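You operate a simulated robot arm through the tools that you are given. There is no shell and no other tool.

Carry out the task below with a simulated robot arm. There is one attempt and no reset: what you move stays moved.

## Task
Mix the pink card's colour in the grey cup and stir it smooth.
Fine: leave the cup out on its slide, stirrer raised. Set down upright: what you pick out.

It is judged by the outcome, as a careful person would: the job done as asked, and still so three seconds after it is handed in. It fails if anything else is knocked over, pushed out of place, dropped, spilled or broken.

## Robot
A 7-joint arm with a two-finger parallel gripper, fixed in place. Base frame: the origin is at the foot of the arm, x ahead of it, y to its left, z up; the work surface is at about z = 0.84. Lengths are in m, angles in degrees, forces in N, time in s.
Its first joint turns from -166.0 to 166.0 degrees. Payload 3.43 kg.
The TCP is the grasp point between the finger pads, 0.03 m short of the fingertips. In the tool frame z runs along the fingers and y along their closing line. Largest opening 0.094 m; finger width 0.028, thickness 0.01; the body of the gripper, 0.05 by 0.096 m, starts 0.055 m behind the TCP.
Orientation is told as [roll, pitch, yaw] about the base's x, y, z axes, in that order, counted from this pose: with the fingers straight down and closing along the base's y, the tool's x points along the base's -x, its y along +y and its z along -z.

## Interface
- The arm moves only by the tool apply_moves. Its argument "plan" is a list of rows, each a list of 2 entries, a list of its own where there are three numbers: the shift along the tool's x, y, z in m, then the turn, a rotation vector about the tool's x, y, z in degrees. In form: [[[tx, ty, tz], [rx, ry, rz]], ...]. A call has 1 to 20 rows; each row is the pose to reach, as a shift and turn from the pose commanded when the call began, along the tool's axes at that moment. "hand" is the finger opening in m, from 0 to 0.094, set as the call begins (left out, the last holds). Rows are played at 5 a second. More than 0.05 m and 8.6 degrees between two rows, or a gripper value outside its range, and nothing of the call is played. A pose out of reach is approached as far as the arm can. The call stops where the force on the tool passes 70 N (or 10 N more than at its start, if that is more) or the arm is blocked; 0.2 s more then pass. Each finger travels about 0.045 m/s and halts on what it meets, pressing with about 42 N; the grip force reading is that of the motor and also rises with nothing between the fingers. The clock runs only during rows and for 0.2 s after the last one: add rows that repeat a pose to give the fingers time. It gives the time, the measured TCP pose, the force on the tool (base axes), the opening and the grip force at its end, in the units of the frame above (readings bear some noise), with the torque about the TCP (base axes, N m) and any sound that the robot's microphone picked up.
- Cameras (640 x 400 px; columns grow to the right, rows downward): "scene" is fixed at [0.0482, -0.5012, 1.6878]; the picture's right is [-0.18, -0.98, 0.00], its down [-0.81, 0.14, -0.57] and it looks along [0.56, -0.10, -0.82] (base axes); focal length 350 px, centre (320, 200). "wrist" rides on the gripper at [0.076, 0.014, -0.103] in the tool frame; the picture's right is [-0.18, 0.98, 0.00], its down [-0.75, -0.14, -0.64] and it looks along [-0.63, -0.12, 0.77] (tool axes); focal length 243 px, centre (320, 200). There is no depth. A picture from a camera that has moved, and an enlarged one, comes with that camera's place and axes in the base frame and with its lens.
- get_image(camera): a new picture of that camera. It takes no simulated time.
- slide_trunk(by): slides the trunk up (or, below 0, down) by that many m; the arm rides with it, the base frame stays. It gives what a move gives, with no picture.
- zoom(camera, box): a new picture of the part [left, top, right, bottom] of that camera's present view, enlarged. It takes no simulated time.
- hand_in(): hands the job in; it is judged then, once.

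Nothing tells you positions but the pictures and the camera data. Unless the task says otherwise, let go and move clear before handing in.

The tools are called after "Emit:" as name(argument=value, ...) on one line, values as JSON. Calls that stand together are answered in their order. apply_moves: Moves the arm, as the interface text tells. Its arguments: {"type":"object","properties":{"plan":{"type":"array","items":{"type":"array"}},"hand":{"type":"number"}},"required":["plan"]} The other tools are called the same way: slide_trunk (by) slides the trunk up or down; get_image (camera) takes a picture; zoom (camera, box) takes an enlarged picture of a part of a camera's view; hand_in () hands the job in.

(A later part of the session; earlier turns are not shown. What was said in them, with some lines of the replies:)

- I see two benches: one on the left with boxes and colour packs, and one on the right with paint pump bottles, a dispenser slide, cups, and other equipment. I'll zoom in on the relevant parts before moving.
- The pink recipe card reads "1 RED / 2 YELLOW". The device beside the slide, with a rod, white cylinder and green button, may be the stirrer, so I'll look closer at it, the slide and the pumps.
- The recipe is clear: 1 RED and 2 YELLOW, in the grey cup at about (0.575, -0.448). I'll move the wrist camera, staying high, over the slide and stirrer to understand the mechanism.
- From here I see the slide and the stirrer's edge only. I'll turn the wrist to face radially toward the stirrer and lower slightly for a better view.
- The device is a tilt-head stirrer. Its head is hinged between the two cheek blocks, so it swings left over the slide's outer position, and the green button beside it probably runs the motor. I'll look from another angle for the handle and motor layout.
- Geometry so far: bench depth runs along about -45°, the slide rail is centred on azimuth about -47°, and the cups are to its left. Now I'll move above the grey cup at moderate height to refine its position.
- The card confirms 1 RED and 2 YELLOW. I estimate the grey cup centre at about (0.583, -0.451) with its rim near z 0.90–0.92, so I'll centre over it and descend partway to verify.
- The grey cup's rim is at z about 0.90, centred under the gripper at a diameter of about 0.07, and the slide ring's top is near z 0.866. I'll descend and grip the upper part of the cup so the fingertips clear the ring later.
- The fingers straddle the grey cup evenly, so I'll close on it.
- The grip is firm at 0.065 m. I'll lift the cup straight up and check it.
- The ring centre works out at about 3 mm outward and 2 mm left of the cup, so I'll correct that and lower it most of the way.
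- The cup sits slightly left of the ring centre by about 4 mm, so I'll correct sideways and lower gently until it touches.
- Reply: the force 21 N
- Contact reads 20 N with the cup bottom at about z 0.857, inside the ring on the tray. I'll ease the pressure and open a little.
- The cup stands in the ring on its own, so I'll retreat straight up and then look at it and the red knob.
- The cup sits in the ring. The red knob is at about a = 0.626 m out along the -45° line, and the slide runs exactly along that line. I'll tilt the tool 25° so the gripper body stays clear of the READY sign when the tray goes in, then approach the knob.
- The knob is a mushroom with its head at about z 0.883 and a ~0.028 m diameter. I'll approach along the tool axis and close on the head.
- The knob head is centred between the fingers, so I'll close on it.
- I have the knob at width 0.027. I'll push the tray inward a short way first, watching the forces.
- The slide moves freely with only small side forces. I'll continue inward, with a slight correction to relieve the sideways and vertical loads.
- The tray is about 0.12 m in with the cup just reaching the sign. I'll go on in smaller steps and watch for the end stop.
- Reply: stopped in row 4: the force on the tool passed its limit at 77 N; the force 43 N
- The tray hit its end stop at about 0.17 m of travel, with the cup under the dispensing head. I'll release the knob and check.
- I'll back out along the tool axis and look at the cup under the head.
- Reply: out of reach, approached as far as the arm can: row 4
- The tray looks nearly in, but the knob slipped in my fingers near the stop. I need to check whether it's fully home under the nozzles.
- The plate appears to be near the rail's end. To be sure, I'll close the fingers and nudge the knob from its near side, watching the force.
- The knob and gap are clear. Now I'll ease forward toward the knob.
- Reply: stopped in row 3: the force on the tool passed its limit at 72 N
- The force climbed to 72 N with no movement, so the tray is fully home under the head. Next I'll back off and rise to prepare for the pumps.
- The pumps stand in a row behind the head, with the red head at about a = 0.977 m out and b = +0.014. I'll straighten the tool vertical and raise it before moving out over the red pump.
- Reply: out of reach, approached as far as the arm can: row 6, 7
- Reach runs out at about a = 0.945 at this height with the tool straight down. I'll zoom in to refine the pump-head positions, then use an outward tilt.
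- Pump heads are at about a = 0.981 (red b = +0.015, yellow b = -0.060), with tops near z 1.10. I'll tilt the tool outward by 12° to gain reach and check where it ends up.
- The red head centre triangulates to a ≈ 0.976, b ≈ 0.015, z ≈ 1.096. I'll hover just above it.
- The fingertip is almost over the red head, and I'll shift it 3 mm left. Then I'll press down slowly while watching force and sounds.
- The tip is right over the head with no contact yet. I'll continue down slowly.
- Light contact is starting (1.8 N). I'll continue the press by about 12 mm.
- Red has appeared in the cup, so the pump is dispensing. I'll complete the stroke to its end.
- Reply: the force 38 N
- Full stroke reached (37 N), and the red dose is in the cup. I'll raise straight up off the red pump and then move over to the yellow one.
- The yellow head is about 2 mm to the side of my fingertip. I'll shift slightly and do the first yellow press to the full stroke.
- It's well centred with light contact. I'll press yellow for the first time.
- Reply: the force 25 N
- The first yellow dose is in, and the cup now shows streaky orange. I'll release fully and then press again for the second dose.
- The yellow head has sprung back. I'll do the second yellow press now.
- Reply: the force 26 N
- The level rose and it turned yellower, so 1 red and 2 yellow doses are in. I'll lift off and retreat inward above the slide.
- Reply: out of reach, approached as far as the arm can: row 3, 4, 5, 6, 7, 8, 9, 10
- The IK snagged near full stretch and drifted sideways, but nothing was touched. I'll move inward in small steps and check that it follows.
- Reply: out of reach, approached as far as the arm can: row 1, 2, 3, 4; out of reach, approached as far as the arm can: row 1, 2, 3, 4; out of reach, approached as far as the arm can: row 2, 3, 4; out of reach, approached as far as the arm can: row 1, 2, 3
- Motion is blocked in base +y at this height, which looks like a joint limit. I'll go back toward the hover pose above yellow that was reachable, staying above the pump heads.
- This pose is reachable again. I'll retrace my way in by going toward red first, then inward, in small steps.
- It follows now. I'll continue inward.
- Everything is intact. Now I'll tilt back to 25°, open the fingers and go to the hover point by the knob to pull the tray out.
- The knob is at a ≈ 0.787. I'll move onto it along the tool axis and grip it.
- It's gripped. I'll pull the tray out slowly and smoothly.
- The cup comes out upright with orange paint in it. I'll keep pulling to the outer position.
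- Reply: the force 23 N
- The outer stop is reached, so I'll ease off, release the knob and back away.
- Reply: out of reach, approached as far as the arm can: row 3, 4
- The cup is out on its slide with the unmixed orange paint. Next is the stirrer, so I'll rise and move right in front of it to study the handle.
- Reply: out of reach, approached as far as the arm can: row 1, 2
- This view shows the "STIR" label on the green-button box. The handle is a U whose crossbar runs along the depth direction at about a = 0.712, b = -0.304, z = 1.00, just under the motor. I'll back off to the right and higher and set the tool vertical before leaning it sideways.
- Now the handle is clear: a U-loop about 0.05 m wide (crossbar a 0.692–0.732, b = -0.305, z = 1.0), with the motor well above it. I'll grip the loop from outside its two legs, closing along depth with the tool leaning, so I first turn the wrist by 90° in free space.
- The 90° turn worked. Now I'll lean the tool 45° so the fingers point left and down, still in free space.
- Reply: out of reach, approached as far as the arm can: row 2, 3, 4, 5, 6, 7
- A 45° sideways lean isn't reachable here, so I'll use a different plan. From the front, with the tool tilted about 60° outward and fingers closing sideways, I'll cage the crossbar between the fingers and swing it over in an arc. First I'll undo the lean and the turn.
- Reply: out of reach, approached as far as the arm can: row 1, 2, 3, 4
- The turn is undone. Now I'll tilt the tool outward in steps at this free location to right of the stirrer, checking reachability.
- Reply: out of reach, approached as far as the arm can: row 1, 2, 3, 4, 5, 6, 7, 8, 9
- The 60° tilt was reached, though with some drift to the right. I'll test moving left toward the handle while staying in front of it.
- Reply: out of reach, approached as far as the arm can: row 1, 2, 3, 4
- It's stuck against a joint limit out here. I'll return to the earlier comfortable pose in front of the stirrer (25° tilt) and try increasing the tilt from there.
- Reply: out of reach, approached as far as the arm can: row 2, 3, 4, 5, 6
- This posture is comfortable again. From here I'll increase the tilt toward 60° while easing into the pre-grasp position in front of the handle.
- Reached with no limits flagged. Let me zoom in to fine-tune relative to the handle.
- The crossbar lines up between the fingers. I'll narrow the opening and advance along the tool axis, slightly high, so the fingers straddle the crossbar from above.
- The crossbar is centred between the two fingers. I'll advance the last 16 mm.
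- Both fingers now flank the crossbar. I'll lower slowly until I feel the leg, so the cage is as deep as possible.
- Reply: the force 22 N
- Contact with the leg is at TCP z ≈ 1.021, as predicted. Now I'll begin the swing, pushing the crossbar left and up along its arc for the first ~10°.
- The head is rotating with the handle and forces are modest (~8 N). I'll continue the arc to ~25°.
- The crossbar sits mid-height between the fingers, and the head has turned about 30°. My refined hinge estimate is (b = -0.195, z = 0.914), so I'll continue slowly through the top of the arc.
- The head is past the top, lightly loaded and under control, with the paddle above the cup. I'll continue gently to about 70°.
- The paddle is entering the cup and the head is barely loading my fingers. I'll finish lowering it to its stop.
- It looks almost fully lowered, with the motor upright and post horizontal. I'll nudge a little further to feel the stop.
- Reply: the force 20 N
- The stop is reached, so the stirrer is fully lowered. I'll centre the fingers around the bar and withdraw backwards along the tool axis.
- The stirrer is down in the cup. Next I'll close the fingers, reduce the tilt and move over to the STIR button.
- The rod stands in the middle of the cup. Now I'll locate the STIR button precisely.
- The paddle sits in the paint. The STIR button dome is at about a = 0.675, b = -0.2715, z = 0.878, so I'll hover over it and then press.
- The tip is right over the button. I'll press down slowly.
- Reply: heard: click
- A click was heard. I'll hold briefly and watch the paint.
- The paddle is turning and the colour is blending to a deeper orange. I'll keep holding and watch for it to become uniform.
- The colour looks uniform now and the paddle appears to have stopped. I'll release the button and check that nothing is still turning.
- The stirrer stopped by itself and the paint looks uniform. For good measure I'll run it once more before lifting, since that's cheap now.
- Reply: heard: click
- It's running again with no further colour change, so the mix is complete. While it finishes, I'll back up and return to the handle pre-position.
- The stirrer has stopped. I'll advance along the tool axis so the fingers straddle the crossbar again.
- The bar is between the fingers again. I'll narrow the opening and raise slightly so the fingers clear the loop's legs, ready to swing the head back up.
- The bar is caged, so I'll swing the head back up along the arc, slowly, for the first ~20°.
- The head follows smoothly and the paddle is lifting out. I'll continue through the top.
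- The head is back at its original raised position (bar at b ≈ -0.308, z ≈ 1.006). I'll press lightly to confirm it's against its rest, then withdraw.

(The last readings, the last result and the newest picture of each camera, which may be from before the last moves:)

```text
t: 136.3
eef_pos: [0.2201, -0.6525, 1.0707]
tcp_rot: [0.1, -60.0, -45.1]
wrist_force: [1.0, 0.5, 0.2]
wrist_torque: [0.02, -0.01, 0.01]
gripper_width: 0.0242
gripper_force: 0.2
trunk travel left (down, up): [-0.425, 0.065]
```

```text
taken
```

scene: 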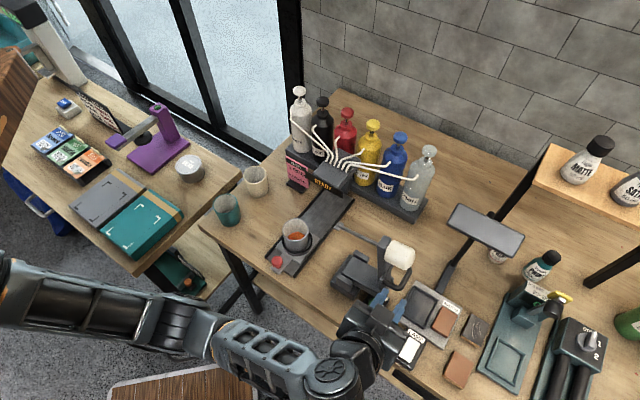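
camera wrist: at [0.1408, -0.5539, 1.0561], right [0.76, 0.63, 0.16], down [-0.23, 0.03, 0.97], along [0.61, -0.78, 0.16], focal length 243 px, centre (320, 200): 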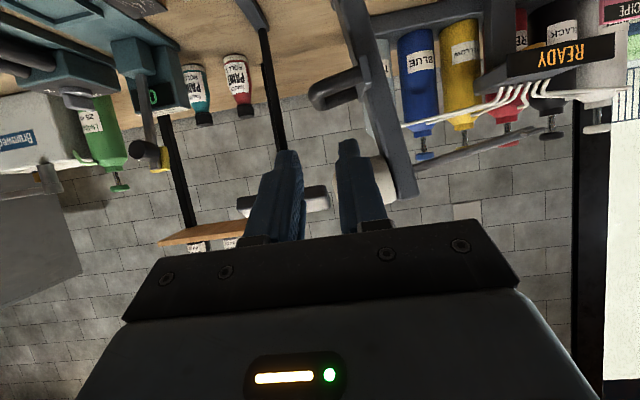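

The stirrer is raised and resting at its stop, and my arm is clear of it. Let me inspect the paint and surroundings closely, then retreat upward.

Emit:
zoom(camera="scene", box=[280, 215, 315, 250])

Emit:
zoom(camera="scene", box=[200, 80, 450, 320])

Emit:
apply_moves(plan=[[[-0.026, 0.01, -0.015], [0, 5, 0]], [[-0.052, 0.02, -0.03], [0, 10, 0]], [[-0.075, 0.03, -0.045], [0, 17, 0]], [[-0.1, 0.04, -0.06], [0, 24, 0]], [[-0.12, 0.05, -0.07], [0, 31, 0]], [[-0.13, 0.06, -0.075], [0, 37, 0]], [[-0.13, 0.06, -0.075], [0, 37, 0]]], hand=0.05)

Emit:
get_image(camera="scene")

Emit:
get_image(camera="wrist")

```text
11.43 times, centred on (298, 232) of scene
camera zoom: at [0.0482, -0.5012, 1.6878], right [-0.18, -0.98, 0.0], down [-0.81, 0.14, -0.57], along [0.56, -0.1, -0.82], focal length 4006 px, centre (577, -171)
```

zoom: 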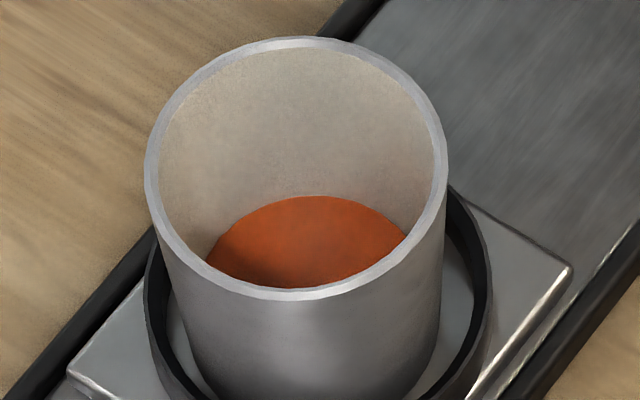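

```text
1.67 times, centred on (325, 200) of scene
camera zoom: at [0.0482, -0.5012, 1.6878], right [-0.18, -0.98, 0.0], down [-0.81, 0.14, -0.57], along [0.56, -0.1, -0.82], focal length 584 px, centre (312, 200)
```

zoom: 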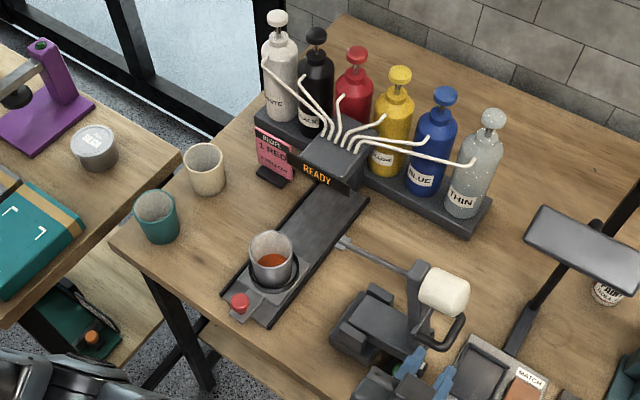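

```text
t: 138.1
eef_pos: [0.3144, -0.6129, 1.2205]
tcp_rot: [0.0, -22.9, -40.2]
wrist_force: [-0.3, 0.7, -0.1]
wrist_torque: [0.04, -0.01, -0.06]
gripper_width: 0.0501
gripper_force: 0.1
trunk travel left (down, up): [-0.425, 0.065]
stopped in row 7: the arm was blocked; the commanded pose is now the measured one
```

```text
taken
```

scene: 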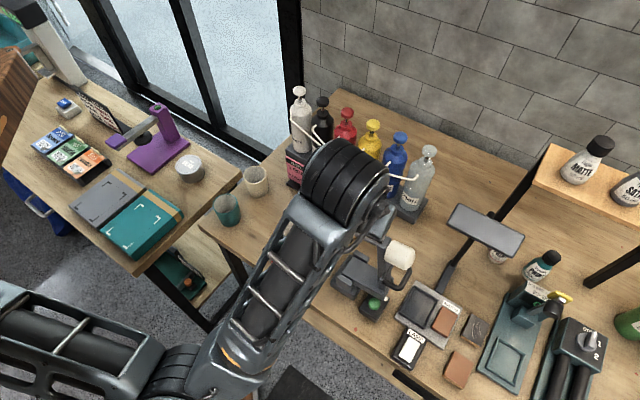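

```text
taken
camera wrist: at [0.2398, -0.5317, 1.2848], right [0.76, 0.64, 0.07], down [0.25, -0.4, 0.88], along [0.6, -0.66, -0.46], focal length 243 px, centre (320, 200)
```

wrist: 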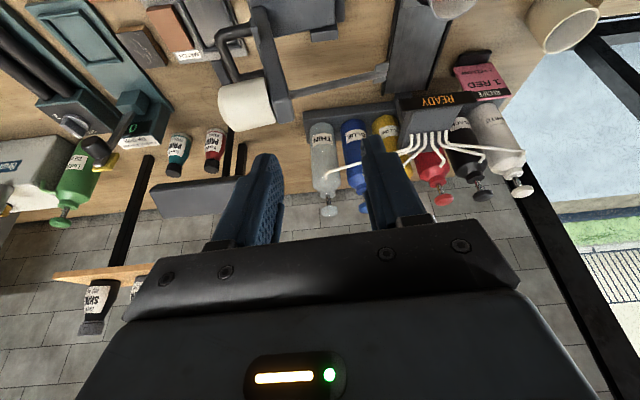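

The paint looks an even orange. The retreat stopped with "blocked" (no force on the tool), so I'll move in small steps upward and check what's around.

Emit:
apply_moves(plan=[[[-0.008, 0, -0.018], [0, 0, 0]], [[-0.016, 0, -0.037], [0, 0, 0]], [[-0.016, 0, -0.037], [0, 0, 0]]])

Emit:
get_image(camera="scene")

```text
t: 138.9
eef_pos: [0.3129, -0.6126, 1.2598]
tcp_rot: [0.3, -22.8, -40.2]
wrist_force: [0.9, -0.2, 1.0]
wrist_torque: [-0.01, 0.03, 0.01]
gripper_width: 0.0499
gripper_force: 0.1
trunk travel left (down, up): [-0.425, 0.065]
```

```text
taken
```

scene: 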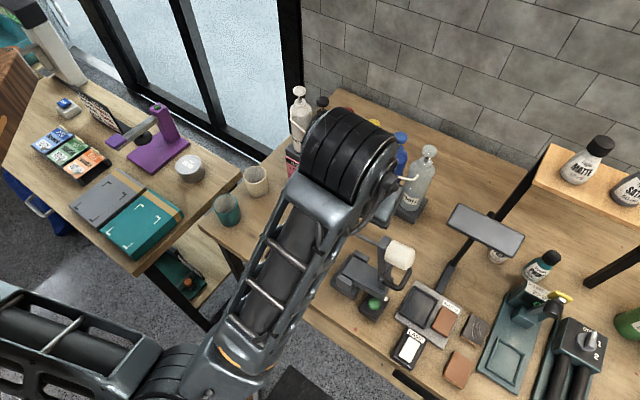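

Emit:
apply_moves(plan=[[[0.0135, 0.0366, -0.011], [0, 2.8, 0]], [[0.027, 0.0732, -0.022], [0, 5.6, 0]], [[0.0404, 0.11, -0.033], [0, 8.5, 0]], [[0.0539, 0.1465, -0.0443], [0, 11.4, 0]], [[0.0674, 0.183, -0.0554], [0, 14.2, 0]], [[0.0808, 0.22, -0.0665], [0, 17, 0]], [[0.0943, 0.2564, -0.0776], [0, 20, 0]], [[0.1078, 0.293, -0.0887], [0, 22.8, 0]], [[0.1078, 0.293, -0.0887], [0, 22.8, 0]]])

Emit:
get_image(camera="scene")

Emit:
get_image(camera="wrist")

```text
t: 139.8
eef_pos: [0.4221, -0.4691, 1.2722]
tcp_rot: [1.3, -13.1, -31.9]
wrist_force: [-0.7, 0.4, 0.3]
wrist_torque: [0.01, -0.01, 0.05]
gripper_width: 0.05
gripper_force: 0.1
trunk travel left (down, up): [-0.425, 0.065]
stopped in row 4: the arm was blocked; the commanded pose is now the measured one
```

```text
taken
```

scene: 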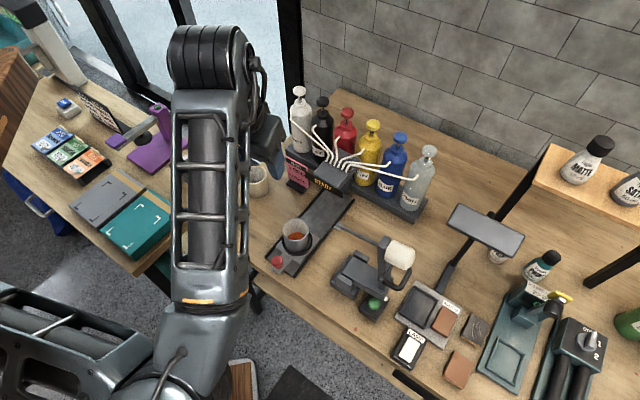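

```text
taken
camera wrist: at [0.3462, -0.4078, 1.3536], right [0.67, 0.74, 0.06], down [0.42, -0.44, 0.79], along [0.62, -0.5, -0.61], focal length 243 px, centre (320, 200)
```

wrist: 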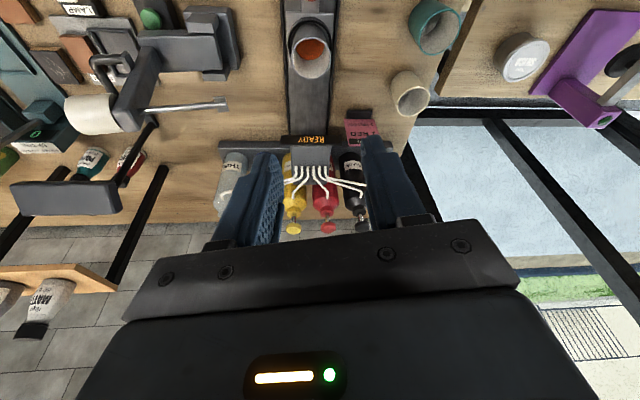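

The arm is free and well above everything; "blocked" seems to come from moving too quickly near its joint limits. I'll move gently a bit further to clear the view.

Emit:
apply_moves(plan=[[[0.0025, 0.015, -0.0057], [0, 0, 0]], [[0.005, 0.031, -0.0114], [0, 0, 0]], [[0.0075, 0.046, -0.0171], [0, 0, 0]], [[0.01, 0.062, -0.0228], [0, 0, 0]], [[0.0123, 0.077, -0.0285], [0, 0, 0]], [[0.0147, 0.092, -0.0342], [0, 0, 0]], [[0.0172, 0.108, -0.0399], [0, 0, 0]], [[0.0196, 0.123, -0.0456], [0, 0, 0]], [[0.0196, 0.123, -0.0456], [0, 0, 0]]])

Emit:
get_image(camera="scene")

Emit:
zoom(camera="scene", box=[280, 215, 315, 250])

Emit:
zoom(camera="scene", box=[260, 80, 640, 400])

```text
t: 141.8
eef_pos: [0.4619, -0.3491, 1.315]
tcp_rot: [1.1, -13.1, -32.0]
wrist_force: [0.3, -0.2, -0.2]
wrist_torque: [-0.02, -0.01, 0.01]
gripper_width: 0.0498
gripper_force: 0.0
trunk travel left (down, up): [-0.425, 0.065]
```

```text
taken
```

scene: 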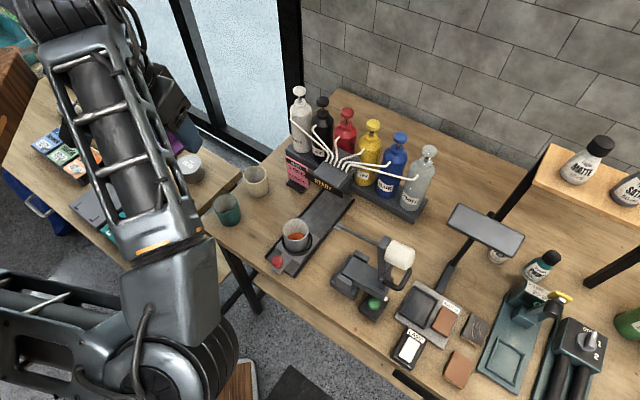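

```text
11.43 times, centred on (298, 232) of scene
camera zoom: at [0.0482, -0.5012, 1.6878], right [-0.18, -0.98, 0.0], down [-0.81, 0.14, -0.57], along [0.56, -0.1, -0.82], focal length 4006 px, centre (577, -171)
```

zoom: 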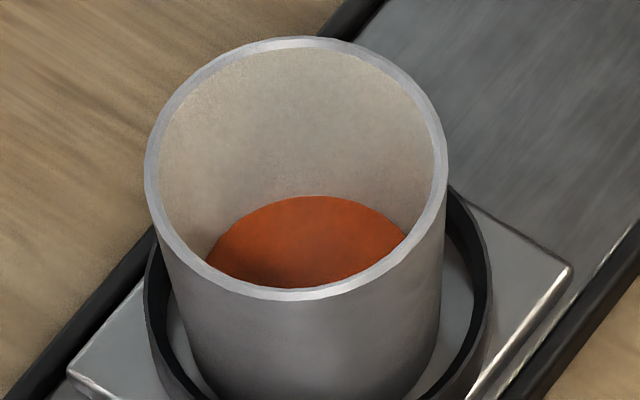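

```text
1.25 times, centred on (450, 240) of scene
camera zoom: at [0.0482, -0.5012, 1.6878], right [-0.18, -0.98, 0.0], down [-0.81, 0.14, -0.57], along [0.56, -0.1, -0.82], focal length 438 px, centre (158, 150)
```

zoom: 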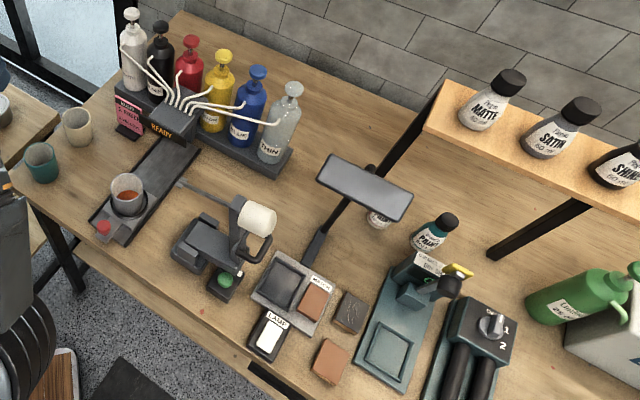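

The grey cup stands upright in the ring on the pulled-out slide, holding smooth orange paint from 1 red and 2 yellow doses. The stirrer is raised at its rest, the pumps have sprung back, nothing in view is displaced, and the arm is clear with an empty gripper. I'm handing the job in.

Emit:
hand_in()

```text
The job is handed in.
```

The pink card's colour is mixed in the grey cup and stirred smooth, and the job is handed in. I haven't seen the judge's result.

- **Mix:** I followed the card, 1 red pump and 2 yellow. The paint is an even orange; I ran the stirrer twice, and the second run changed nothing.
- **Left as you allowed:** the cup stands upright in its ring on the pulled-out slide. The stirrer is raised against its rest.
- **Surroundings:** in the last pictures everything on the paint bench was in place and nothing was spilled. The arm hid part of the left bench in the last scene picture. A wrist picture just before showed nothing there knocked over.
- **Arm:** it is clear of everything with the gripper empty. The arm stopped twice as "blocked" while backing away, but there was no force on the gripper either time.
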